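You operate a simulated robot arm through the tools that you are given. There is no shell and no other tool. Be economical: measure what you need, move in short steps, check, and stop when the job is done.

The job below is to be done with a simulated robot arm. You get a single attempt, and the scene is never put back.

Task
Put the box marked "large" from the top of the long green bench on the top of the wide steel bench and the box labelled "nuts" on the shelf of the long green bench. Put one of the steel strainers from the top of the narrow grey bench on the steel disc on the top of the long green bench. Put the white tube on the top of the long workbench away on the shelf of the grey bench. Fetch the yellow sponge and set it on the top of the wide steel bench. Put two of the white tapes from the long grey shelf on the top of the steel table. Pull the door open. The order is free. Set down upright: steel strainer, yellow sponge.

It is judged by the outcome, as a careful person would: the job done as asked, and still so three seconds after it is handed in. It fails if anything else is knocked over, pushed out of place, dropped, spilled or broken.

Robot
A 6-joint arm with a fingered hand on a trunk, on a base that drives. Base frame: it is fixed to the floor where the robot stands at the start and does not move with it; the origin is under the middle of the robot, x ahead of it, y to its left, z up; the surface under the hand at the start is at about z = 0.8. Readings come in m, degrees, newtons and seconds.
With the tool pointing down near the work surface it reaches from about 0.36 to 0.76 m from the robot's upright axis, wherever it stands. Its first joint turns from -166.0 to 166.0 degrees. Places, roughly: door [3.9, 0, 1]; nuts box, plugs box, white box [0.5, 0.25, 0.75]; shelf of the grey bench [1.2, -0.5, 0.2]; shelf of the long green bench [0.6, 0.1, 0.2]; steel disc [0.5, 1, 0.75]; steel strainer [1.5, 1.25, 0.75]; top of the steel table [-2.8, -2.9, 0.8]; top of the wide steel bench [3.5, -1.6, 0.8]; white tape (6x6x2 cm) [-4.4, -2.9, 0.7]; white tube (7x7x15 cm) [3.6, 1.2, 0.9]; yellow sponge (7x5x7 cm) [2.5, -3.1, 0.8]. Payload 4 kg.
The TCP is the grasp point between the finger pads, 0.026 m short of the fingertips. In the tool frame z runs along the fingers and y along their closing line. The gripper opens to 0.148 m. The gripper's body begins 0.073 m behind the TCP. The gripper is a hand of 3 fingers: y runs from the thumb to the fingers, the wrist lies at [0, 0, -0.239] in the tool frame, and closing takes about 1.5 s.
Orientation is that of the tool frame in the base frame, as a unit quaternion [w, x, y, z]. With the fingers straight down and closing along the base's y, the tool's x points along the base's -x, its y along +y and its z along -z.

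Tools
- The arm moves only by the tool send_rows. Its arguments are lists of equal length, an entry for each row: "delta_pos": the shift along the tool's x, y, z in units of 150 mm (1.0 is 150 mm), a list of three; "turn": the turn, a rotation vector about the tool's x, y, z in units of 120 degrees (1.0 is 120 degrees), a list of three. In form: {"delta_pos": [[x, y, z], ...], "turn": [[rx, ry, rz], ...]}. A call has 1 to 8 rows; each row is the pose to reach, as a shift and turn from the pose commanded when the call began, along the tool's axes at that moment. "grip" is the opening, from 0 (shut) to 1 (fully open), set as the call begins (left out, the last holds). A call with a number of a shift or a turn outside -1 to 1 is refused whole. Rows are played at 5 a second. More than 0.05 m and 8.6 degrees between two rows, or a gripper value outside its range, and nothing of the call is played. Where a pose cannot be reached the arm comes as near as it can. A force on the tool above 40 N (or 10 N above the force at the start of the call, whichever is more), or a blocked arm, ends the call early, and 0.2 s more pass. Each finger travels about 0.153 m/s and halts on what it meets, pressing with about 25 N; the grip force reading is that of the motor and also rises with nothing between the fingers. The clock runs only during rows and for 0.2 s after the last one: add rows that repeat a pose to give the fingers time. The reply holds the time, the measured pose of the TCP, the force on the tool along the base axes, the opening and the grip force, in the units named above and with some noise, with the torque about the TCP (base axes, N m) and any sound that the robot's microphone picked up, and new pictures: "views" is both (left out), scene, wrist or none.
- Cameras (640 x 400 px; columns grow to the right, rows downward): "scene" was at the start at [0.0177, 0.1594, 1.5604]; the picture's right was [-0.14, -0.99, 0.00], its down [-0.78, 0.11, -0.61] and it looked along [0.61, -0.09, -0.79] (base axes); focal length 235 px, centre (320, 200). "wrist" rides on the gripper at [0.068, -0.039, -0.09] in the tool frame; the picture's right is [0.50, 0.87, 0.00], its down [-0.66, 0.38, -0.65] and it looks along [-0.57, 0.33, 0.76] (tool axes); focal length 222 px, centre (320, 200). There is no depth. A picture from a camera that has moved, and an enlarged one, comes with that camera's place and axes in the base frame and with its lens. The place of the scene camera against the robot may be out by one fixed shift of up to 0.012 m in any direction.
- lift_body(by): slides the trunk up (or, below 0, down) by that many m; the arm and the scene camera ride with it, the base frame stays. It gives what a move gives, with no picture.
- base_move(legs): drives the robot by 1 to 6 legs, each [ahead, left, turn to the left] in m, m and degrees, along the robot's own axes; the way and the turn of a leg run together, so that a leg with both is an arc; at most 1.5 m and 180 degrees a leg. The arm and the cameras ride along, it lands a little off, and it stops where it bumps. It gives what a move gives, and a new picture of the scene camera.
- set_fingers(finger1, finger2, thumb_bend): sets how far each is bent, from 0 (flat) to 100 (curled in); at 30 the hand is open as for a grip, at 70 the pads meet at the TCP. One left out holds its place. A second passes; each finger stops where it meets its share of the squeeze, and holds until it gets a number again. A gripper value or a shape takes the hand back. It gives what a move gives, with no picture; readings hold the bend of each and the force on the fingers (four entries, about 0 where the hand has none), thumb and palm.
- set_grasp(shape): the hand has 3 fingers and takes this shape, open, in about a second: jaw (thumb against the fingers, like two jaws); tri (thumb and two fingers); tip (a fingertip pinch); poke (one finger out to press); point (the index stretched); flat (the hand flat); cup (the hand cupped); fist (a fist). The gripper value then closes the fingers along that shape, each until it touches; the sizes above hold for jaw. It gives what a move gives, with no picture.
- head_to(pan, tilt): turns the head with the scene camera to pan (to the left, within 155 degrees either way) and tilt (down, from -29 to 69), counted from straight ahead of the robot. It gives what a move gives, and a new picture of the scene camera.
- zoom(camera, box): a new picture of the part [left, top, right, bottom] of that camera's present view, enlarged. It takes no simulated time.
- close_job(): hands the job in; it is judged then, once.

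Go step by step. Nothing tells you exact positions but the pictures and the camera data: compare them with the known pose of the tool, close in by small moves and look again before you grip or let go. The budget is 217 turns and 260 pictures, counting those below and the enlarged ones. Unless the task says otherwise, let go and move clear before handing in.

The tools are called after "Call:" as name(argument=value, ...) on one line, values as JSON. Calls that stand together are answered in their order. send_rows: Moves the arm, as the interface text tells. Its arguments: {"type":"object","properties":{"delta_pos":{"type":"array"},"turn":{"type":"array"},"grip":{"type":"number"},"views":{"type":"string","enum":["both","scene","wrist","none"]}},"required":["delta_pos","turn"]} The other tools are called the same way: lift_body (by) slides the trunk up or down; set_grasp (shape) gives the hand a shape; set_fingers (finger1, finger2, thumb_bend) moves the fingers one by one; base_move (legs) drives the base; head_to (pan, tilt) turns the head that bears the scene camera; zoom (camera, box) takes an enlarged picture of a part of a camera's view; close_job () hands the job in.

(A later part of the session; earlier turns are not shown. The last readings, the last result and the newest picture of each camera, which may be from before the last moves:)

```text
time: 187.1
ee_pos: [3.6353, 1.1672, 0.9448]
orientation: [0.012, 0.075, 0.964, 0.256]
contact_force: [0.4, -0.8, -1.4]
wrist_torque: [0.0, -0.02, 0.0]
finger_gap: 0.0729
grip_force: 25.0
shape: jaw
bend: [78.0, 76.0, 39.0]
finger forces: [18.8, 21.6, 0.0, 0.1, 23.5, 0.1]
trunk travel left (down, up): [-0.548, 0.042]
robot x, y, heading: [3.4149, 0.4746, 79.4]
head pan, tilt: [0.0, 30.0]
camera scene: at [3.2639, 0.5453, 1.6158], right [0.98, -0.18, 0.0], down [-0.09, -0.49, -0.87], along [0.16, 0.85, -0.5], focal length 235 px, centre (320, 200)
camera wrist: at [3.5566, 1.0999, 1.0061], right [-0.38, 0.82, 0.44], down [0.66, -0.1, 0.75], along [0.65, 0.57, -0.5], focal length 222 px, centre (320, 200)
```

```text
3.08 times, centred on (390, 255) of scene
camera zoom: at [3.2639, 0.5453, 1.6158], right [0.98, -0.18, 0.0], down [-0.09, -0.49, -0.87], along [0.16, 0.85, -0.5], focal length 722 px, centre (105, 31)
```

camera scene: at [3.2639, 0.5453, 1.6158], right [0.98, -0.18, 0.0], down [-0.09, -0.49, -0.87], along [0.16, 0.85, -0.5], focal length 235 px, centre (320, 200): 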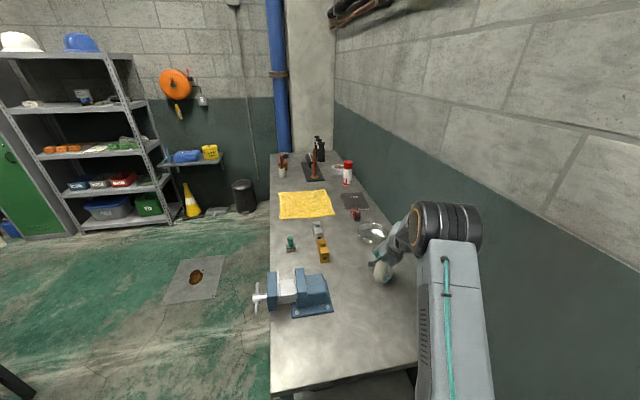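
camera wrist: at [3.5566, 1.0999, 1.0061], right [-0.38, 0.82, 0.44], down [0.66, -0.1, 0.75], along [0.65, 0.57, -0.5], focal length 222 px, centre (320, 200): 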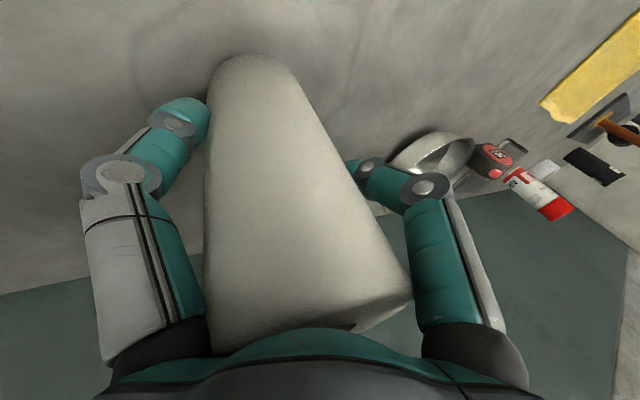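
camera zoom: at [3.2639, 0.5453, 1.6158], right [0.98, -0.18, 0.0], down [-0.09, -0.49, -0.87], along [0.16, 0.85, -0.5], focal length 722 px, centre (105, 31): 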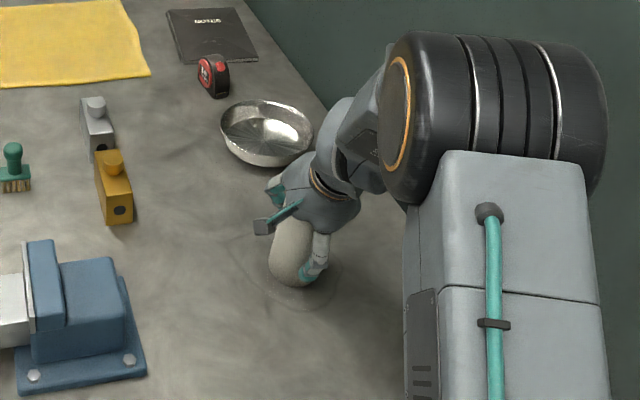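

Gripped ~20 N each. Lift and back off, then inspect how the tube sits.

Call:
lift_body(by=0.04)

Call:
base_move(legs=[[-0.45, 0, 0]])

Call:
zoom(camera="scene", box=[320, 190, 460, 320])

```text
time: 187.9
ee_pos: [3.6338, 1.1686, 0.9849]
orientation: [0.011, 0.074, 0.963, 0.257]
contact_force: [0.1, 0.8, -2.7]
wrist_torque: [0.04, -0.02, -0.03]
finger_gap: 0.073
grip_force: 24.6
shape: jaw
bend: [78.0, 76.0, 39.0]
finger forces: [18.7, 21.7, 0.1, 0.0, 23.3, 0.0]
trunk travel left (down, up): [-0.588, 0.002]
robot x, y, heading: [3.4139, 0.4779, 79.5]
head pan, tilt: [0.0, 30.0]
```

```text
time: 190.6
ee_pos: [3.5525, 0.729, 0.9855]
orientation: [0.012, 0.074, 0.964, 0.256]
contact_force: [0.3, 0.7, -2.0]
wrist_torque: [0.04, -0.01, 0.02]
finger_gap: 0.0727
grip_force: 24.8
shape: jaw
bend: [78.0, 76.0, 39.0]
finger forces: [18.9, 21.6, 0.1, 0.1, 23.5, 0.1]
trunk travel left (down, up): [-0.588, 0.002]
robot x, y, heading: [3.3341, 0.0378, 79.5]
head pan, tilt: [0.0, 30.0]
camera scene: at [3.1828, 0.1049, 1.6558], right [0.98, -0.18, 0.0], down [-0.09, -0.49, -0.87], along [0.16, 0.85, -0.5], focal length 235 px, centre (320, 200)
```

scene: 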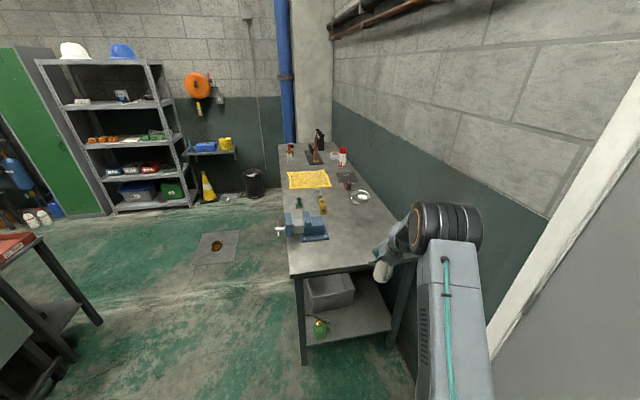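

```text
3.08 times, centred on (390, 255) of scene
camera zoom: at [3.1828, 0.1049, 1.6558], right [0.98, -0.18, 0.0], down [-0.09, -0.49, -0.87], along [0.16, 0.85, -0.5], focal length 722 px, centre (105, 31)
```

zoom: 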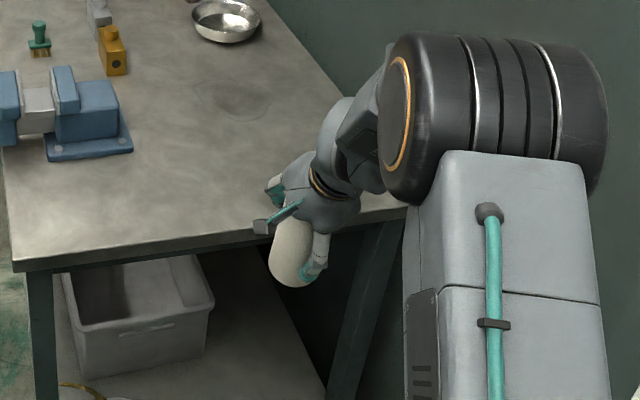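

Tube hangs vertical. I drive to the far side of the grey bench and turn to face it.

Call:
base_move(legs=[[0, 0.62, 0], [-0.4, 0, 0], [0, 0, 100.5]])

```text
time: 200.4
ee_pos: [1.9354, -0.1546, 0.9858]
orientation: [0.189, 0.692, -0.675, -0.173]
contact_force: [-0.5, 0.2, -1.9]
wrist_torque: [-0.01, 0.03, 0.01]
finger_gap: 0.073
grip_force: 25.1
shape: jaw
bend: [78.0, 76.0, 39.0]
finger forces: [18.5, 20.9, 0.0, 0.0, 22.0, 0.0]
trunk travel left (down, up): [-0.588, 0.002]
robot x, y, heading: [2.6541, -0.2522, 179.6]
head pan, tilt: [0.0, 30.0]
camera scene: at [2.6265, -0.4018, 1.6558], right [0.0, 1.0, 0.0], down [0.5, 0.0, -0.87], along [-0.87, 0.0, -0.5], focal length 235 px, centre (320, 200)
```

scene: 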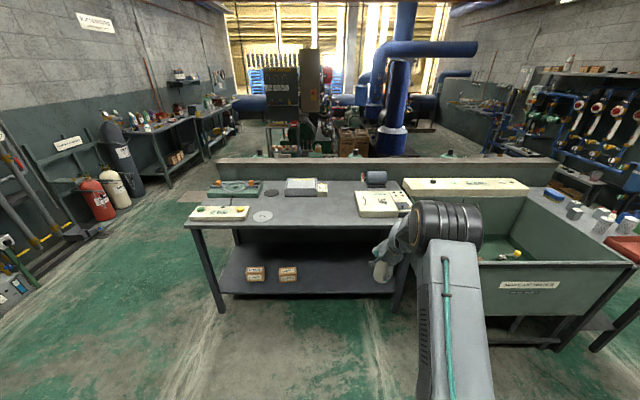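

Facing the grey bench: boxes on its shelf at y≈-0.65 and -0.88, free around y≈-0.28. I shift, lower the trunk and the arm.

Call:
base_move(legs=[[0, 0.13, 0.4]])

Call:
lift_body(by=-0.4)

Call:
lift_body(by=-0.185)

Call:
send_rows(delta_pos=[[0, -0.08, 0.135], [0, -0.155, 0.27], [0, -0.233, 0.404], [0, -0.233, 0.404]], turn=[[0, 0, 0], [0, 0, 0], [0, 0, 0], [0, 0, 0]], views="scene")

```text
time: 201.7
ee_pos: [1.9346, -0.2897, 0.986]
orientation: [0.19, 0.695, -0.672, -0.173]
contact_force: [0.1, 0.0, -1.0]
wrist_torque: [0.01, 0.0, 0.01]
finger_gap: 0.0728
grip_force: 24.9
shape: jaw
bend: [78.0, 76.0, 39.0]
finger forces: [18.5, 20.9, 0.0, 0.1, 22.0, 0.1]
trunk travel left (down, up): [-0.588, 0.002]
robot x, y, heading: [2.6539, -0.3782, -179.9]
head pan, tilt: [0.0, 30.0]
camera scene: at [2.6275, -0.5322, 1.6557], right [0.0, 1.0, 0.0], down [0.5, 0.0, -0.87], along [-0.87, 0.0, -0.5], focal length 235 px, centre (320, 200)
```

scene: 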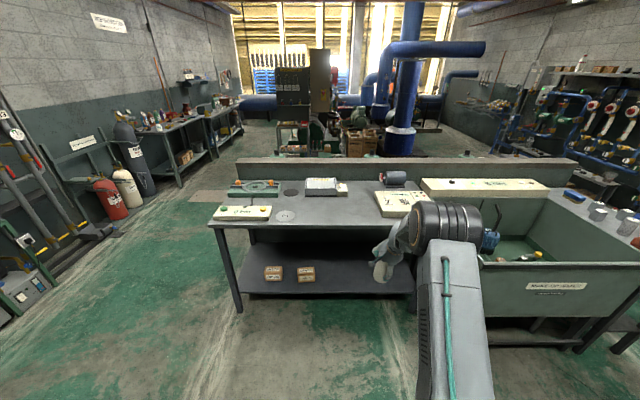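

```text
time: 205.5
ee_pos: [1.935, -0.2902, 0.5847]
orientation: [0.191, 0.694, -0.672, -0.173]
contact_force: [0.0, 0.7, -2.8]
wrist_torque: [-0.02, 0.08, 0.02]
finger_gap: 0.0728
grip_force: 25.5
shape: jaw
bend: [78.0, 76.0, 39.0]
finger forces: [18.6, 21.1, 0.0, 0.0, 22.2, 0.1]
trunk travel left (down, up): [-0.188, 0.402]
robot x, y, heading: [2.6587, -0.3793, -179.7]
head pan, tilt: [0.0, 30.0]
```

```text
time: 207.5
ee_pos: [1.9353, -0.2891, 0.3997]
orientation: [0.19, 0.695, -0.672, -0.172]
contact_force: [0.2, -0.1, -1.5]
wrist_torque: [0.02, 0.06, -0.02]
finger_gap: 0.0729
grip_force: 25.1
shape: jaw
bend: [78.0, 76.0, 39.0]
finger forces: [18.5, 21.1, 0.0, 0.1, 22.0, 0.1]
trunk travel left (down, up): [-0.003, 0.587]
robot x, y, heading: [2.6554, -0.3799, -179.6]
head pan, tilt: [0.0, 30.0]
```

```text
time: 208.5
ee_pos: [1.9374, -0.2911, 0.3291]
orientation: [0.189, 0.694, -0.672, -0.173]
contact_force: [-0.1, 0.1, -2.4]
wrist_torque: [0.01, 0.03, 0.0]
finger_gap: 0.0729
grip_force: 25.1
shape: jaw
bend: [78.0, 76.0, 39.0]
finger forces: [18.5, 21.0, 0.0, 0.0, 22.1, 0.1]
trunk travel left (down, up): [-0.003, 0.587]
robot x, y, heading: [2.6522, -0.3791, -179.6]
head pan, tilt: [0.0, 30.0]
camera scene: at [2.6276, -0.5315, 1.0708], right [0.0, 1.0, 0.0], down [0.5, 0.0, -0.87], along [-0.87, 0.0, -0.5], focal length 235 px, centre (320, 200)
```

scene: 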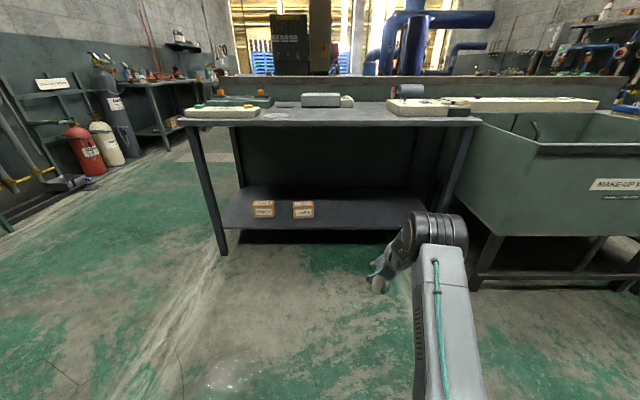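

Shelf at z≈0.20, front edge x≈1.47. Drive the tube in above it.

Call:
base_move(legs=[[0.59, 0, 0]])

Call:
zoom(camera="scene", box=[260, 150, 480, 340])

```text
time: 211.9
ee_pos: [1.3433, -0.2923, 0.3285]
orientation: [0.19, 0.694, -0.673, -0.174]
contact_force: [0.1, 0.2, -2.4]
wrist_torque: [0.01, 0.08, 0.0]
finger_gap: 0.0726
grip_force: 25.4
shape: jaw
bend: [78.0, 76.0, 39.0]
finger forces: [18.7, 21.2, 0.1, 0.1, 22.3, 0.1]
trunk travel left (down, up): [-0.003, 0.587]
robot x, y, heading: [2.0628, -0.3784, -180.0]
head pan, tilt: [0.0, 30.0]
camera scene: at [2.0342, -0.5334, 1.0708], right [0.0, 1.0, 0.0], down [0.5, 0.0, -0.87], along [-0.87, 0.0, -0.5], focal length 235 px, centre (320, 200)
```

scene: 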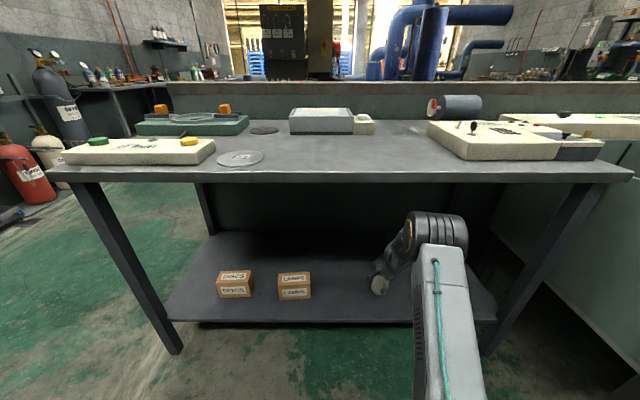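

```text
2.11 times, centred on (370, 245) of scene
camera zoom: at [2.0342, -0.5334, 1.0708], right [0.0, 1.0, 0.0], down [0.5, 0.0, -0.87], along [-0.87, 0.0, -0.5], focal length 494 px, centre (215, 105)
```

zoom: 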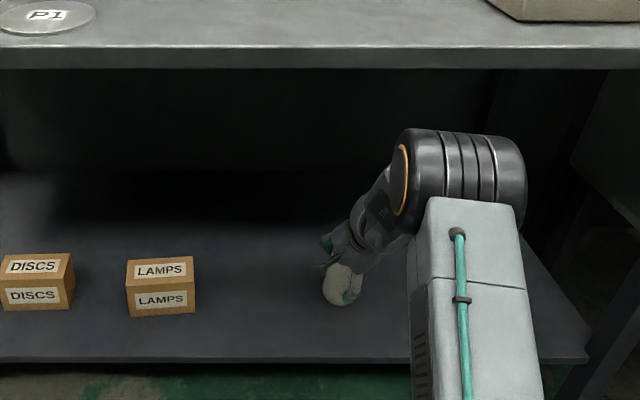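

Over the shelf. Lower in small steps until contact.

Call:
send_rows(delta_pos=[[0, -0.025, 0.04], [0, -0.045, 0.08], [0, -0.067, 0.1155], [0, -0.067, 0.1155]], turn=[[0, 0, 0], [0, 0, 0], [0, 0, 0], [0, 0, 0]], views="none")

Call:
send_rows(delta_pos=[[0, -0.0085, 0.0145], [0, -0.017, 0.029], [0, -0.017, 0.029]], turn=[[0, 0, 0], [0, 0, 0], [0, 0, 0]], views="none")

```text
time: 212.9
ee_pos: [1.3441, -0.2928, 0.3126]
orientation: [0.19, 0.693, -0.672, -0.175]
contact_force: [2.6, 0.3, 27.5]
wrist_torque: [0.02, -1.27, -0.05]
finger_gap: 0.0726
grip_force: 25.5
shape: jaw
bend: [78.0, 76.0, 37.0]
finger forces: [25.0, 25.6, 0.0, 0.0, 25.4, 1.9]
trunk travel left (down, up): [-0.003, 0.587]
robot x, y, heading: [2.0602, -0.3794, -179.6]
head pan, tilt: [0.0, 30.0]
```

```text
time: 213.3
ee_pos: [1.3426, -0.2925, 0.314]
orientation: [0.192, 0.693, -0.672, -0.178]
contact_force: [4.2, -0.5, 23.8]
wrist_torque: [0.05, -1.24, 0.0]
finger_gap: 0.0726
grip_force: 25.1
shape: jaw
bend: [78.0, 75.0, 36.0]
finger forces: [24.5, 25.0, 0.1, 0.0, 25.6, 3.2]
trunk travel left (down, up): [-0.003, 0.587]
robot x, y, heading: [2.0588, -0.3796, -179.9]
head pan, tilt: [0.0, 30.0]
stopped in row 2: the force on the tool passed its limit at 42 N (the readings are from after the stop); the commanded pose is now the measured one
```

Tube is on the shelf. Relieve and release.

Call:
send_rows(delta_pos=[[0, 0.012, -0.02], [0, 0.012, -0.02]], turn=[[0, 0, 0], [0, 0, 0]], views="wrist")

Call:
zoom(camera="scene", box=[340, 210, 440, 310])

```text
time: 213.9
ee_pos: [1.3439, -0.2928, 0.3139]
orientation: [0.193, 0.693, -0.672, -0.176]
contact_force: [-1.7, 1.9, 9.7]
wrist_torque: [0.16, -0.27, 0.05]
finger_gap: 0.0722
grip_force: 25.0
shape: jaw
bend: [78.0, 75.0, 36.0]
finger forces: [23.2, 25.5, 0.0, 0.0, 21.5, 1.3]
trunk travel left (down, up): [-0.003, 0.587]
robot x, y, heading: [2.0636, -0.3815, -180.0]
head pan, tilt: [0.0, 30.0]
camera wrist: at [1.4245, -0.3562, 0.3739], right [-0.73, -0.52, 0.44], down [-0.02, 0.67, 0.75], along [-0.68, 0.54, -0.5], focal length 222 px, centre (320, 200)
```

wrist: 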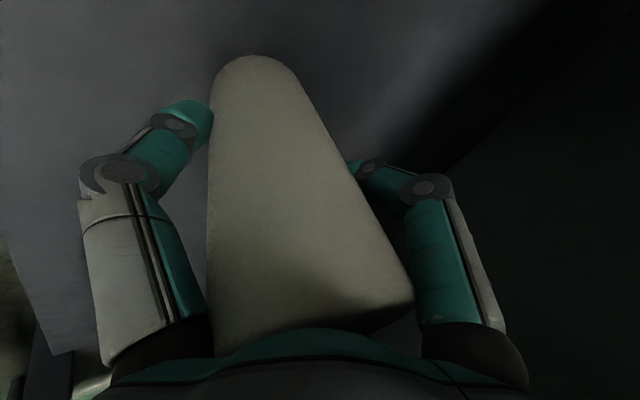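

```text
4.00 times, centred on (390, 260) of scene
camera zoom: at [2.0349, -0.5334, 1.0707], right [0.0, 1.0, 0.0], down [0.5, 0.0, -0.87], along [-0.87, 0.0, -0.5], focal length 939 px, centre (40, -40)
```

zoom: 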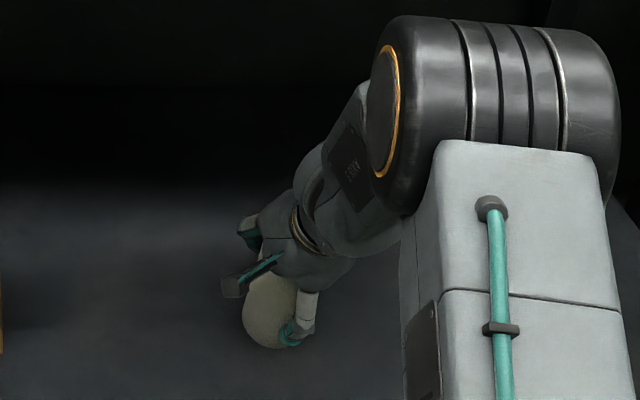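

Call:
send_rows(delta_pos=[[0, 0, 0], [0, 0, 0], [0, 0, 0], [0, 0, 0], [0, 0, 0], [0, 0, 0]], turn=[[0, 0, 0], [0, 0, 0], [0, 0, 0], [0, 0, 0], [0, 0, 0], [0, 0, 0]], grip=1, views="wrist")

Call:
zoom(camera="scene", box=[340, 210, 440, 310])

```text
time: 215.3
ee_pos: [1.3427, -0.2922, 0.315]
orientation: [0.191, 0.693, -0.672, -0.176]
contact_force: [0.2, 0.1, 0.7]
wrist_torque: [0.0, 0.0, -0.01]
finger_gap: 0.148
grip_force: 0.0
shape: jaw
bend: [30.0, 30.0, 30.0]
finger forces: [0.0, 0.1, 0.0, 0.1, 0.0, 0.0]
trunk travel left (down, up): [-0.003, 0.587]
robot x, y, heading: [2.0612, -0.378, -179.6]
head pan, tilt: [0.0, 30.0]
camera wrist: at [1.4243, -0.3564, 0.3738], right [-0.73, -0.52, 0.44], down [-0.02, 0.67, 0.75], along [-0.68, 0.54, -0.5], focal length 222 px, centre (320, 200)
```

wrist: 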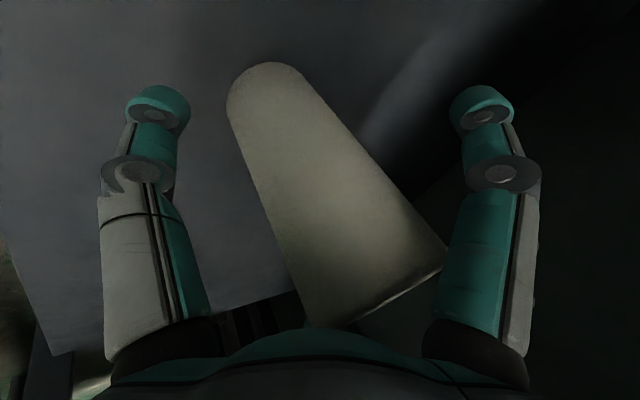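

```text
4.00 times, centred on (390, 260) of scene
camera zoom: at [2.0344, -0.5334, 1.0708], right [0.0, 1.0, 0.0], down [0.5, 0.0, -0.87], along [-0.87, 0.0, -0.5], focal length 939 px, centre (40, -40)
```

zoom: 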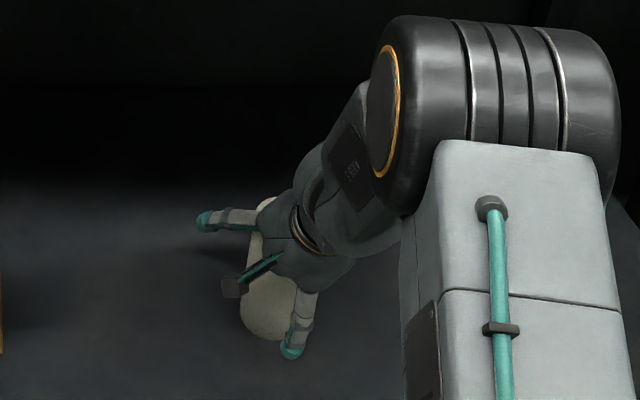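

Released, the tube stands. Back out straight.

Call:
base_move(legs=[[-0.5, 0, 0]])

Call:
zoom(camera="scene", box=[220, 160, 420, 310])

```text
time: 218.3
ee_pos: [1.8442, -0.2901, 0.3138]
orientation: [0.192, 0.694, -0.672, -0.176]
contact_force: [0.0, 0.5, -0.9]
wrist_torque: [-0.01, 0.01, 0.02]
finger_gap: 0.1478
grip_force: 0.1
shape: jaw
bend: [30.0, 30.0, 30.0]
finger forces: [0.1, 0.1, 0.1, 0.0, 0.0, 0.1]
trunk travel left (down, up): [-0.003, 0.587]
robot x, y, heading: [2.5604, -0.3804, -180.2]
head pan, tilt: [0.0, 30.0]
camera scene: at [2.5357, -0.5324, 1.0708], right [0.0, 1.0, 0.0], down [0.5, 0.0, -0.87], along [-0.87, 0.0, -0.5], focal length 235 px, centre (320, 200)
```

scene: 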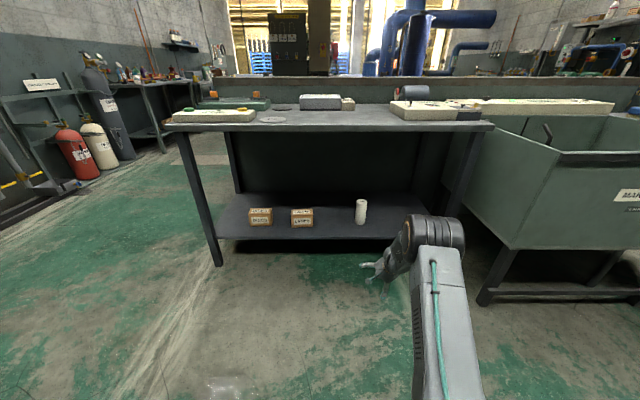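

```text
2.67 times, centred on (320, 235) of scene
camera zoom: at [2.5357, -0.5324, 1.0708], right [0.0, 1.0, 0.0], down [0.5, 0.0, -0.87], along [-0.87, 0.0, -0.5], focal length 626 px, centre (320, 107)
```

zoom: 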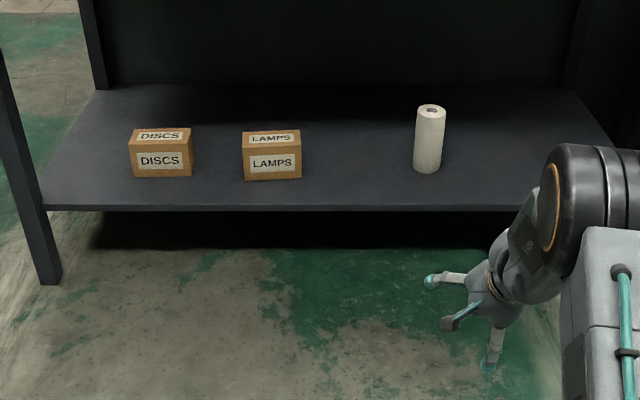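

Tube stands upright on the shelf. Now the door: turn to face it and look at the handle.

Call:
base_move(legs=[[0, 0, -180]])

Call:
head_to(pan=0, tilt=5)

```text
time: 225.8
ee_pos: [3.2858, -0.3922, 0.3149]
orientation: [0.165, 0.635, 0.728, 0.2]
contact_force: [-0.9, -0.4, -0.2]
wrist_torque: [-0.02, 0.0, -0.02]
finger_gap: 0.148
grip_force: 0.1
shape: jaw
bend: [30.0, 30.0, 30.0]
finger forces: [0.0, 0.0, 0.0, 0.0, 0.1, 0.0]
trunk travel left (down, up): [-0.003, 0.587]
robot x, y, heading: [2.5621, -0.38, 6.2]
head pan, tilt: [0.0, 30.0]
camera scene: at [2.5792, -0.2076, 1.0708], right [0.11, -0.99, 0.0], down [-0.5, -0.05, -0.87], along [0.86, 0.09, -0.5], focal length 235 px, centre (320, 200)
```

scene: 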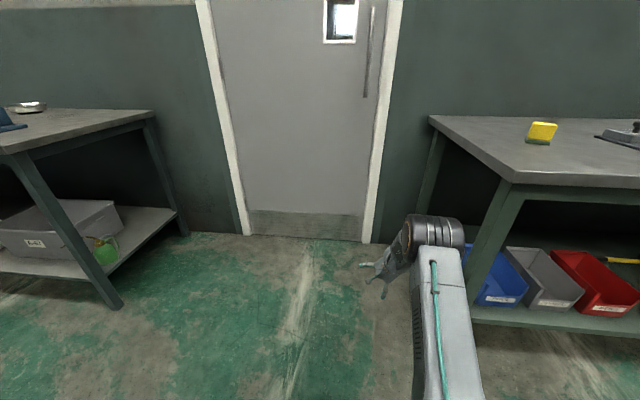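

```text
time: 226.7
ee_pos: [3.2858, -0.3929, 0.3149]
orientation: [0.165, 0.635, 0.728, 0.2]
contact_force: [-0.1, -0.6, 0.5]
wrist_torque: [-0.02, -0.01, 0.03]
finger_gap: 0.1479
grip_force: 0.0
shape: jaw
bend: [30.0, 30.0, 30.0]
finger forces: [0.0, 0.0, 0.1, 0.0, 0.0, 0.1]
trunk travel left (down, up): [-0.003, 0.587]
robot x, y, heading: [2.56, -0.3765, 6.1]
head pan, tilt: [0.0, 5.0]
camera scene: at [2.5806, -0.2075, 1.1111], right [0.11, -0.99, 0.0], down [-0.09, -0.01, -1.0], along [0.99, 0.11, -0.09], focal length 235 px, centre (320, 200)
```

scene: 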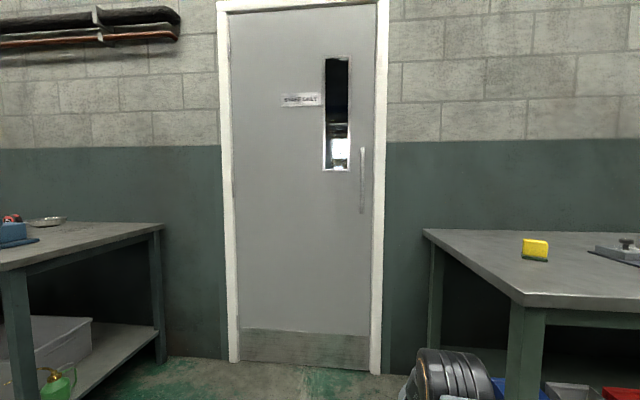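

Handle bar: y≈-0.29, z 0.94–1.27, door plane x≈3.85, hinges on the left. I raise the trunk partway and bring the tool to horizontal.

Call:
lift_body(by=0.33)

Call:
send_rows(delta_pos=[[0, 0.117, -0.202], [0, 0.234, -0.404], [0, 0.35, -0.606], [0, 0.467, -0.808]], turn=[[-0.042, 0, 0], [-0.084, 0, 0], [-0.125, 0, 0], [-0.167, 0, 0]], views="none")

Call:
send_rows(delta_pos=[[0, 0.179, -0.15], [0, 0.357, -0.3], [0, 0.536, -0.45], [0, 0.715, -0.6]], turn=[[-0.042, 0, 0], [-0.084, 0, 0], [-0.125, 0, 0], [-0.167, 0, 0]], views="none")

Call:
send_rows(delta_pos=[[0, 0.188, -0.068], [0, 0.376, -0.137], [0, 0.564, -0.2], [0, 0.752, -0.274], [0, 0.752, -0.274]], turn=[[-0.042, 0, 0], [-0.084, 0, 0], [-0.125, 0, 0], [-0.167, 0, 0], [-0.167, 0, 0]], views="none")

```text
time: 229.9
ee_pos: [3.2872, -0.3931, 0.6433]
orientation: [0.166, 0.636, 0.727, 0.2]
contact_force: [-0.3, 0.6, -0.3]
wrist_torque: [0.0, 0.02, -0.02]
finger_gap: 0.148
grip_force: 0.0
shape: jaw
bend: [30.0, 30.0, 30.0]
finger forces: [0.1, 0.0, 0.0, 0.0, 0.0, 0.0]
trunk travel left (down, up): [-0.333, 0.257]
robot x, y, heading: [2.5637, -0.3795, 5.9]
head pan, tilt: [0.0, 5.0]
```

```text
time: 230.9
ee_pos: [3.2846, -0.3947, 0.7844]
orientation: [0.273, 0.596, 0.681, 0.324]
contact_force: [0.7, 0.0, -0.4]
wrist_torque: [-0.03, 0.0, -0.02]
finger_gap: 0.1478
grip_force: 0.1
shape: jaw
bend: [30.0, 30.0, 30.0]
finger forces: [0.1, 0.0, 0.0, 0.0, 0.0, 0.0]
trunk travel left (down, up): [-0.333, 0.257]
robot x, y, heading: [2.5647, -0.3776, 6.0]
head pan, tilt: [0.0, 5.0]
```

```text
time: 231.9
ee_pos: [3.2828, -0.3959, 0.9234]
orientation: [0.372, 0.54, 0.615, 0.438]
contact_force: [0.8, -1.4, 0.1]
wrist_torque: [0.02, 0.01, 0.02]
finger_gap: 0.1481
grip_force: 0.1
shape: jaw
bend: [30.0, 30.0, 30.0]
finger forces: [0.1, 0.1, 0.0, 0.0, 0.0, 0.0]
trunk travel left (down, up): [-0.333, 0.257]
robot x, y, heading: [2.5625, -0.3794, 6.1]
head pan, tilt: [0.0, 5.0]
```

```text
time: 233.2
ee_pos: [3.2928, -0.4143, 1.066]
orientation: [0.453, 0.468, 0.533, 0.54]
contact_force: [-0.3, -0.1, 0.0]
wrist_torque: [-0.01, -0.04, -0.01]
finger_gap: 0.1479
grip_force: 0.0
shape: jaw
bend: [30.0, 30.0, 30.0]
finger forces: [0.0, 0.1, 0.0, 0.0, 0.0, 0.1]
out of reach, approached as far as the arm can: row 1, 2, 3, 4, 5
trunk travel left (down, up): [-0.333, 0.257]
robot x, y, heading: [2.5596, -0.3797, 6.0]
head pan, tilt: [0.0, 5.0]
```

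Tool is horizontal at z 1.07. I roll the hand 30° so fingers flank the bar, square up the base, and look.

Call:
send_rows(delta_pos=[[0, 0, 0], [0, 0, 0], [0, 0, 0], [0, 0, 0], [0, 0, 0]], turn=[[0, 0, 0.0625], [0, 0, 0.125], [0, 0, 0.1875], [0, 0, 0.25], [0, 0, 0.25]], grip=0.75, views="none")

Call:
base_move(legs=[[0, 0.19, -6]])

Call:
zoom(camera="wrist", box=[0, 0, 640, 400])

```text
time: 234.3
ee_pos: [3.2947, -0.4162, 1.0656]
orientation: [0.306, 0.588, 0.39, 0.639]
contact_force: [-0.9, 0.2, 1.0]
wrist_torque: [-0.02, 0.01, 0.01]
finger_gap: 0.1113
grip_force: 0.1
shape: jaw
bend: [26.0, 26.0, 55.0]
finger forces: [0.1, 0.0, 0.0, 0.0, 0.1, 0.1]
trunk travel left (down, up): [-0.333, 0.257]
robot x, y, heading: [2.5652, -0.3805, 5.8]
head pan, tilt: [0.0, 5.0]
```

```text
time: 235.9
ee_pos: [3.2768, -0.3057, 1.0654]
orientation: [0.341, 0.609, 0.357, 0.621]
contact_force: [0.2, -0.6, 0.1]
wrist_torque: [-0.02, -0.03, 0.01]
finger_gap: 0.1113
grip_force: 0.0
shape: jaw
bend: [26.0, 26.0, 55.0]
finger forces: [0.1, 0.1, 0.1, 0.0, 0.0, 0.0]
trunk travel left (down, up): [-0.333, 0.257]
robot x, y, heading: [2.5512, -0.188, -0.3]
head pan, tilt: [0.0, 5.0]
camera scene: at [2.5886, -0.0205, 1.4412], right [0.0, -1.0, 0.0], down [-0.09, 0.0, -1.0], along [1.0, 0.0, -0.09], focal length 235 px, centre (320, 200)
```

scene: 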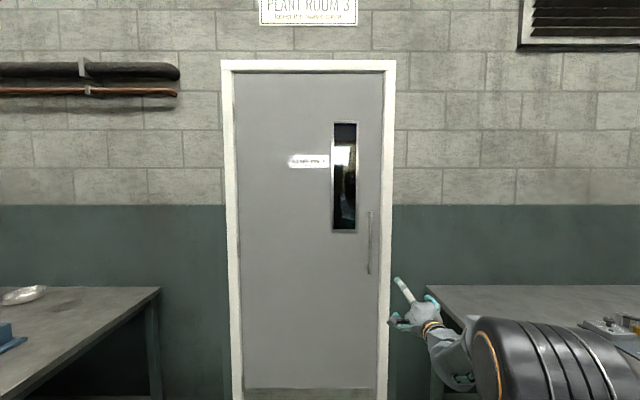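

```text
1.00 times, centred on (320, 200) of wrist (not enlarged: the box is as wide or as high as the picture)
camera zoom: at [3.1837, -0.2302, 1.0673], right [0.0, -0.01, 1.0], down [-0.63, -0.78, -0.01], along [0.78, -0.63, -0.01], focal length 222 px, centre (320, 200)
```

zoom: 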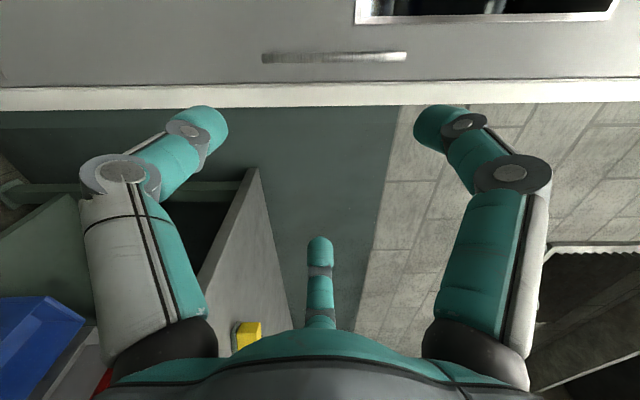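

Handle at ≈(3.88,-0.305, z 0.92–1.28), hand aligned. Drive closer.

Call:
base_move(legs=[[0.47, 0, 0]])

Call:
zoom(camera="wrist", box=[0, 0, 640, 400])

```text
time: 238.7
ee_pos: [3.75, -0.2993, 1.0658]
orientation: [0.338, 0.607, 0.36, 0.623]
contact_force: [-0.1, -0.3, 0.6]
wrist_torque: [0.01, -0.02, 0.03]
finger_gap: 0.111
grip_force: 0.2
shape: jaw
bend: [26.0, 26.0, 55.0]
finger forces: [0.1, 0.0, 0.1, 0.0, 0.0, 0.0]
trunk travel left (down, up): [-0.333, 0.257]
robot x, y, heading: [3.0315, -0.1876, 0.4]
head pan, tilt: [0.0, 5.0]
camera scene: at [3.0608, -0.0196, 1.4412], right [0.01, -1.0, 0.0], down [-0.09, 0.0, -1.0], along [1.0, 0.01, -0.09], focal length 235 px, centre (320, 200)
```

scene: 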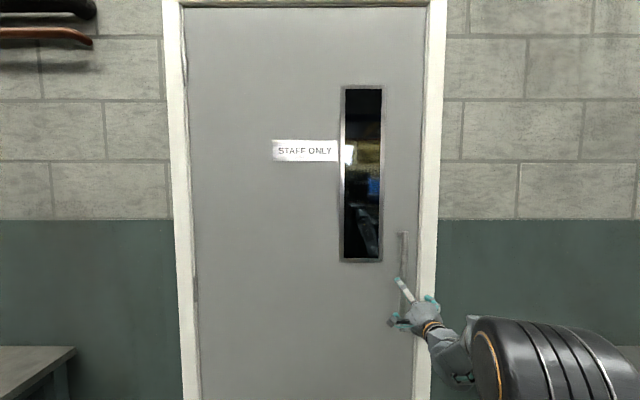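

```text
1.00 times, centred on (320, 200) of wrist (not enlarged: the box is as wide or as high as the picture)
camera zoom: at [3.6575, -0.2244, 1.0674], right [0.0, -0.01, 1.0], down [-0.62, -0.78, -0.01], along [0.78, -0.62, -0.01], focal length 222 px, centre (320, 200)
```

zoom: 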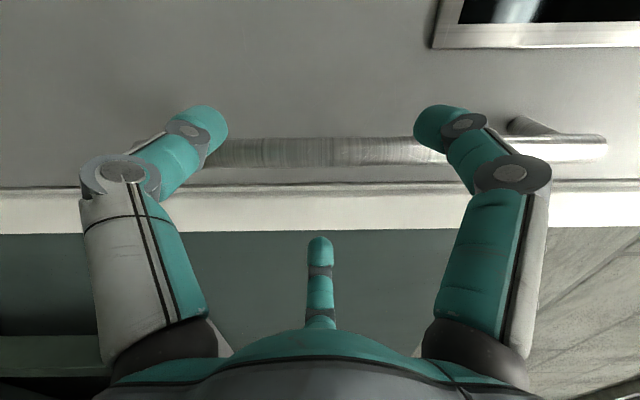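

Wrist-only triangulation puts the bar at x≈3.805, 5 cm ahead. Advance and close.

Call:
send_rows(delta_pos=[[0, 0, 0.17], [0, 0, 0.34], [0, 0, 0.34]], turn=[[0, 0, 0], [0, 0, 0], [0, 0, 0]], views="wrist")

```text
time: 239.5
ee_pos: [3.8017, -0.297, 1.066]
orientation: [0.337, 0.607, 0.361, 0.622]
contact_force: [0.0, 0.4, -0.3]
wrist_torque: [0.01, 0.0, 0.02]
finger_gap: 0.111
grip_force: 0.0
shape: jaw
bend: [26.0, 26.0, 55.0]
finger forces: [0.0, 0.1, 0.0, 0.0, 0.1, 0.1]
trunk travel left (down, up): [-0.333, 0.257]
robot x, y, heading: [3.0284, -0.1948, 0.4]
head pan, tilt: [0.0, 5.0]
camera wrist: at [3.7091, -0.2215, 1.0681], right [0.0, -0.01, 1.0], down [-0.62, -0.78, -0.01], along [0.78, -0.62, -0.01], focal length 222 px, centre (320, 200)
```

wrist: 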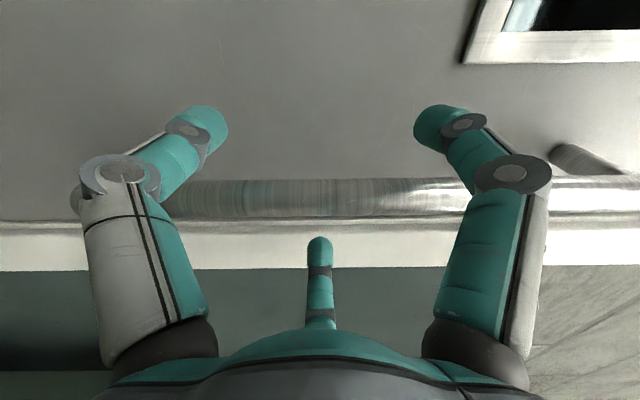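

Call:
send_rows(delta_pos=[[0, 0, 0], [0, 0, 0], [0, 0, 0], [0, 0, 0], [0, 0, 0], [0, 0, 0], [0, 0, 0], [0, 0, 0]], turn=[[0, 0, 0], [0, 0, 0], [0, 0, 0], [0, 0, 0], [0, 0, 0], [0, 0, 0], [0, 0, 0], [0, 0, 0]], grip=0, views="wrist")

```text
time: 241.3
ee_pos: [3.8034, -0.2952, 1.067]
orientation: [0.339, 0.607, 0.361, 0.622]
contact_force: [4.4, 9.1, -4.3]
wrist_torque: [0.17, 0.1, 0.1]
finger_gap: 0.0119
grip_force: 24.6
shape: jaw
bend: [75.0, 75.0, 72.0]
finger forces: [0.0, 17.7, 0.0, 0.0, 30.6, 0.1]
trunk travel left (down, up): [-0.333, 0.257]
robot x, y, heading: [3.0239, -0.1913, 0.2]
head pan, tilt: [0.0, 5.0]
camera wrist: at [3.7093, -0.2205, 1.0676], right [0.0, -0.01, 1.0], down [-0.62, -0.78, -0.01], along [0.78, -0.62, -0.01], focal length 222 px, centre (320, 200)
```

wrist: 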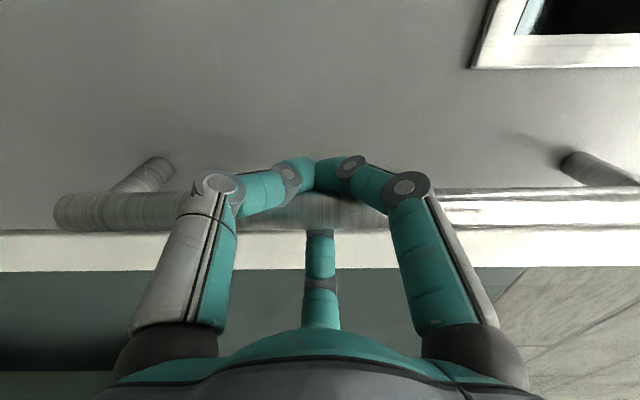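

The bar is caged by the fingers. I pull along the door's arc with the base (hinge ≈(3.86,0.44)), first a small step.

Call:
base_move(legs=[[-0.132, 0.174, -12]])

```text
time: 243.0
ee_pos: [3.6498, -0.2677, 1.0662]
orientation: [0.401, 0.641, 0.297, 0.583]
contact_force: [8.1, 29.6, -2.1]
wrist_torque: [0.5, 0.06, 0.1]
finger_gap: 0.0114
grip_force: 24.8
shape: jaw
bend: [75.0, 75.0, 73.0]
finger forces: [0.0, 17.1, 0.1, 0.0, 47.1, 0.0]
trunk travel left (down, up): [-0.333, 0.257]
robot x, y, heading: [2.9101, -0.0064, -11.7]
head pan, tilt: [0.0, 5.0]
camera scene: at [2.9809, 0.1578, 1.4408], right [-0.2, -0.98, 0.0], down [-0.09, 0.02, -1.0], along [0.98, -0.2, -0.09], focal length 235 px, centre (320, 200)
```

scene: 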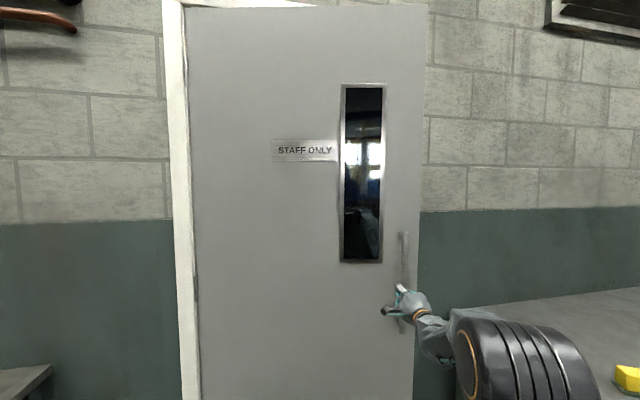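

The door is opening. Continue the arc.

Call:
base_move(legs=[[-0.163, 0.228, -15]])

```text
time: 244.9
ee_pos: [3.4746, -0.1875, 1.067]
orientation: [0.477, 0.674, 0.208, 0.524]
contact_force: [16.6, 27.4, -1.3]
wrist_torque: [0.56, -0.11, 0.12]
finger_gap: 0.0113
grip_force: 24.8
shape: jaw
bend: [75.0, 75.0, 73.0]
finger forces: [0.1, 16.6, 0.0, 0.0, 49.3, 0.1]
trunk travel left (down, up): [-0.333, 0.257]
robot x, y, heading: [2.8332, 0.2648, -27.4]
head pan, tilt: [0.0, 5.0]
camera scene: at [2.9424, 0.4006, 1.4407], right [-0.46, -0.89, 0.0], down [-0.08, 0.04, -1.0], along [0.89, -0.46, -0.09], focal length 235 px, centre (320, 200)
```

scene: 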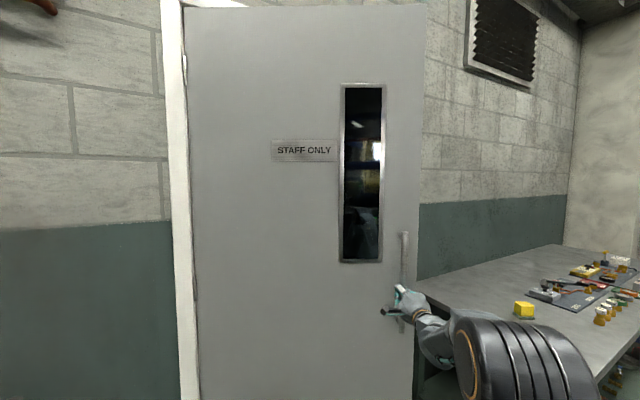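

Call:
base_move(legs=[[-0.163, 0.225, -15], [-0.088, 0.119, -8]])

```text
time: 247.8
ee_pos: [3.2727, 0.0181, 1.0686]
orientation: [0.57, 0.702, 0.069, 0.421]
contact_force: [-0.2, -0.3, 0.0]
wrist_torque: [0.02, -0.02, 0.03]
finger_gap: 0.0101
grip_force: 25.0
shape: jaw
bend: [75.0, 75.0, 72.0]
finger forces: [0.0, 0.1, 0.0, 0.0, 0.1, 0.0]
trunk travel left (down, up): [-0.333, 0.257]
robot x, y, heading: [2.8583, 0.6814, -49.8]
head pan, tilt: [0.0, 5.0]
camera scene: at [3.006, 0.7695, 1.4412], right [-0.77, -0.64, 0.0], down [-0.06, 0.07, -1.0], along [0.64, -0.76, -0.09], focal length 235 px, centre (320, 200)
```

scene: 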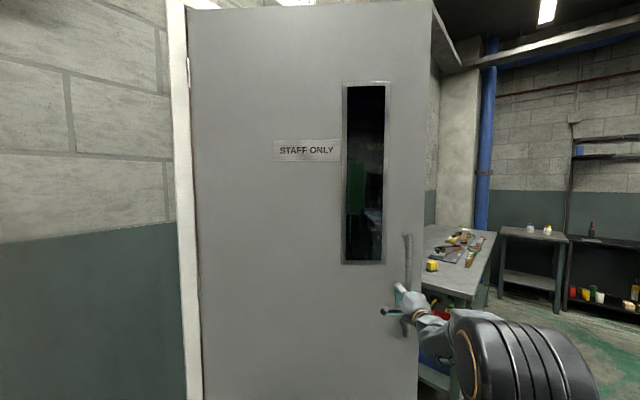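

The door is ~50° open but the bar slipped free. I look at the bar relative to the hand to regrip and open further.

Call:
send_rows(delta_pos=[[0, 0, -0.2], [0, 0, -0.4], [0, 0, -0.4], [0, 0, -0.4], [0, 0, -0.4]], turn=[[0, 0, 0], [0, 0, 0], [0, 0, 0], [0, 0, 0], [0, 0, 0]], grip=0.75, views="wrist")

```text
time: 249.0
ee_pos: [3.2312, 0.0626, 1.0662]
orientation: [0.571, 0.702, 0.068, 0.421]
contact_force: [-0.4, -0.4, -0.1]
wrist_torque: [0.02, 0.03, -0.02]
finger_gap: 0.1105
grip_force: 0.0
shape: jaw
bend: [27.0, 27.0, 55.0]
finger forces: [0.0, 0.0, 0.0, 0.1, 0.0, 0.1]
trunk travel left (down, up): [-0.333, 0.257]
robot x, y, heading: [2.8562, 0.6843, -49.8]
head pan, tilt: [0.0, 5.0]
camera wrist: at [3.2294, 0.1821, 1.0681], right [-0.01, -0.01, 1.0], down [-1.0, -0.02, -0.01], along [0.02, -1.0, -0.01], focal length 222 px, centre (320, 200)
```

wrist: 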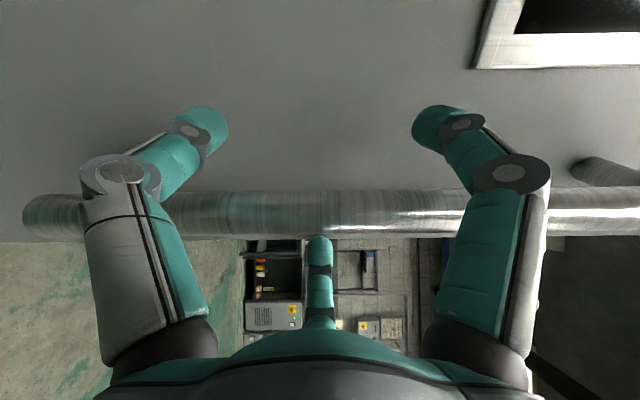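

The bar lies right between the fingers now. Close again and keep pulling by translation.

Call:
send_rows(delta_pos=[[0, 0, 0.04], [0, 0, 0.07], [0, 0, 0.07], [0, 0, 0.07], [0, 0, 0.07], [0, 0, 0.07], [0, 0, 0.07], [0, 0, 0.07]], turn=[[0, 0, 0], [0, 0, 0], [0, 0, 0], [0, 0, 0], [0, 0, 0], [0, 0, 0], [0, 0, 0], [0, 0, 0]], grip=0, views="none")

Call:
base_move(legs=[[-0.15, 0.04, -4]])

```text
time: 250.8
ee_pos: [3.2394, 0.0544, 1.0667]
orientation: [0.571, 0.702, 0.07, 0.421]
contact_force: [1.2, 0.1, -2.2]
wrist_torque: [-0.03, -0.03, -0.05]
finger_gap: 0.0012
grip_force: 25.0
shape: jaw
bend: [71.0, 70.0, 71.0]
finger forces: [0.3, 0.0, 0.0, 0.0, 1.6, 0.0]
trunk travel left (down, up): [-0.333, 0.257]
robot x, y, heading: [2.8575, 0.6825, -50.2]
head pan, tilt: [0.0, 5.0]
```

```text
time: 251.8
ee_pos: [3.2168, 0.0969, 1.0687]
orientation: [0.571, 0.701, 0.07, 0.42]
contact_force: [9.2, 2.7, 3.7]
wrist_torque: [0.09, -0.2, -0.21]
finger_gap: 0.0011
grip_force: 25.0
shape: jaw
bend: [71.0, 70.0, 72.0]
finger forces: [0.5, 0.1, 0.1, 0.0, 8.2, 0.0]
trunk travel left (down, up): [-0.333, 0.257]
robot x, y, heading: [2.8426, 0.7287, -51.3]
head pan, tilt: [0.0, 5.0]
stopped in leg 1: the force on the tool passed its limit at 49 N (the readings are from after the stop); the commanded pose is now the measured one
camera scene: at [2.9896, 0.8113, 1.441], right [-0.78, -0.63, 0.0], down [-0.06, 0.07, -1.0], along [0.62, -0.78, -0.09], focal length 235 px, centre (320, 200)
```

scene: 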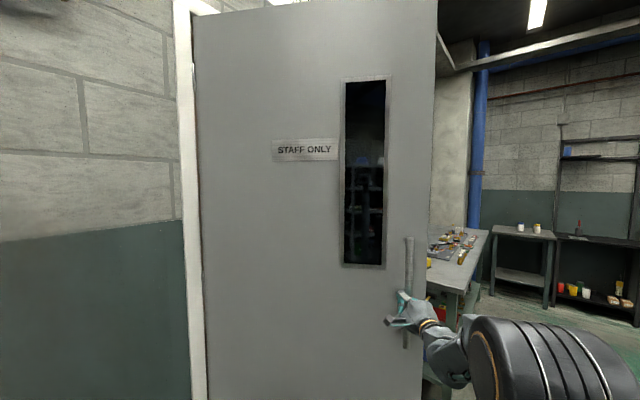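

Door is ~59° open with the bar hooked. One more gentle pull by translation.

Call:
base_move(legs=[[-0.09, 0.03, 0]])

```text
time: 252.9
ee_pos: [3.1829, 0.1822, 1.0681]
orientation: [0.573, 0.702, 0.068, 0.419]
contact_force: [7.4, 3.4, -0.9]
wrist_torque: [0.09, -0.19, -0.19]
finger_gap: 0.001
grip_force: 25.6
shape: jaw
bend: [71.0, 70.0, 72.0]
finger forces: [0.0, 0.0, 0.0, 0.0, 8.2, 0.0]
trunk travel left (down, up): [-0.333, 0.257]
robot x, y, heading: [2.8055, 0.8109, -51.4]
head pan, tilt: [0.0, 5.0]
camera scene: at [2.9585, 0.8982, 1.4411], right [-0.78, -0.63, 0.0], down [-0.06, 0.07, -1.0], along [0.62, -0.78, -0.09], focal length 235 px, centre (320, 200)
```

scene: 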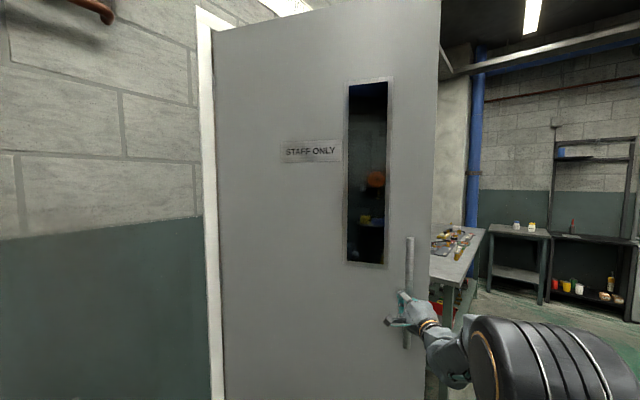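

Call:
base_move(legs=[[-0.1, 0.045, 0]])

Call:
send_rows(delta_pos=[[0, 0, 0], [0, 0, 0], [0, 0, 0], [0, 0, 0], [0, 0, 0], [0, 0, -0.2], [0, 0, -0.5], [0, 0, -0.8]], turn=[[0, 0, 0], [0, 0, 0], [0, 0, 0], [0, 0, 0], [0, 0, 0], [0, 0, 0], [0, 0, 0], [0, 0, 0]], grip=1, views="wrist")

```text
time: 254.1
ee_pos: [3.1568, 0.2884, 1.0679]
orientation: [0.572, 0.702, 0.069, 0.418]
contact_force: [9.1, 3.0, -2.6]
wrist_torque: [0.08, -0.19, -0.04]
finger_gap: 0.0011
grip_force: 24.6
shape: jaw
bend: [71.0, 70.0, 72.0]
finger forces: [0.1, 1.5, 0.0, 0.0, 10.6, 0.0]
trunk travel left (down, up): [-0.333, 0.257]
robot x, y, heading: [2.7806, 0.9166, -51.4]
head pan, tilt: [0.0, 5.0]
camera scene: at [2.9304, 1.0036, 1.4411], right [-0.78, -0.63, 0.0], down [-0.06, 0.07, -1.0], along [0.62, -0.78, -0.09], focal length 235 px, centre (320, 200)
```

scene: 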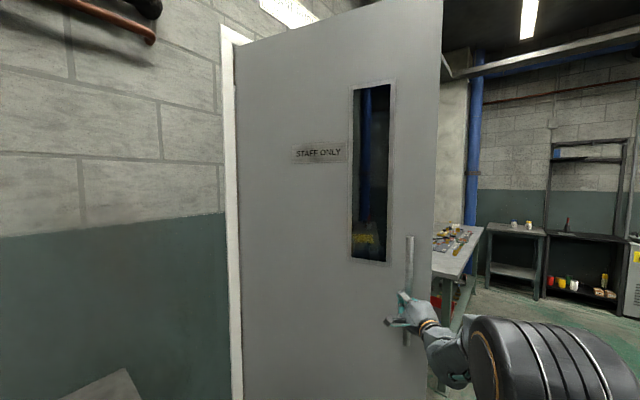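

```text
time: 255.9
ee_pos: [3.0781, 0.3769, 1.0679]
orientation: [0.572, 0.701, 0.068, 0.419]
contact_force: [-0.1, -0.3, 0.3]
wrist_torque: [0.01, -0.05, 0.02]
finger_gap: 0.1479
grip_force: 0.1
shape: jaw
bend: [30.0, 30.0, 30.0]
finger forces: [0.0, 0.0, 0.1, 0.1, 0.1, 0.0]
trunk travel left (down, up): [-0.333, 0.257]
robot x, y, heading: [2.782, 0.9183, -51.4]
head pan, tilt: [0.0, 5.0]
camera wrist: at [3.0758, 0.4981, 1.0695], right [-0.01, 0.0, 1.0], down [-1.0, -0.02, -0.01], along [0.02, -1.0, 0.0], focal length 222 px, centre (320, 200)
```

wrist: 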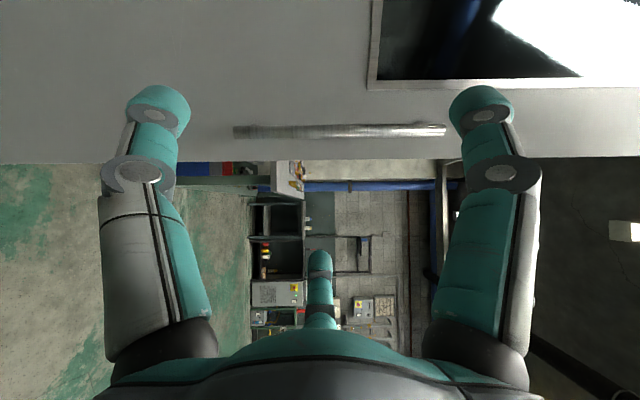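

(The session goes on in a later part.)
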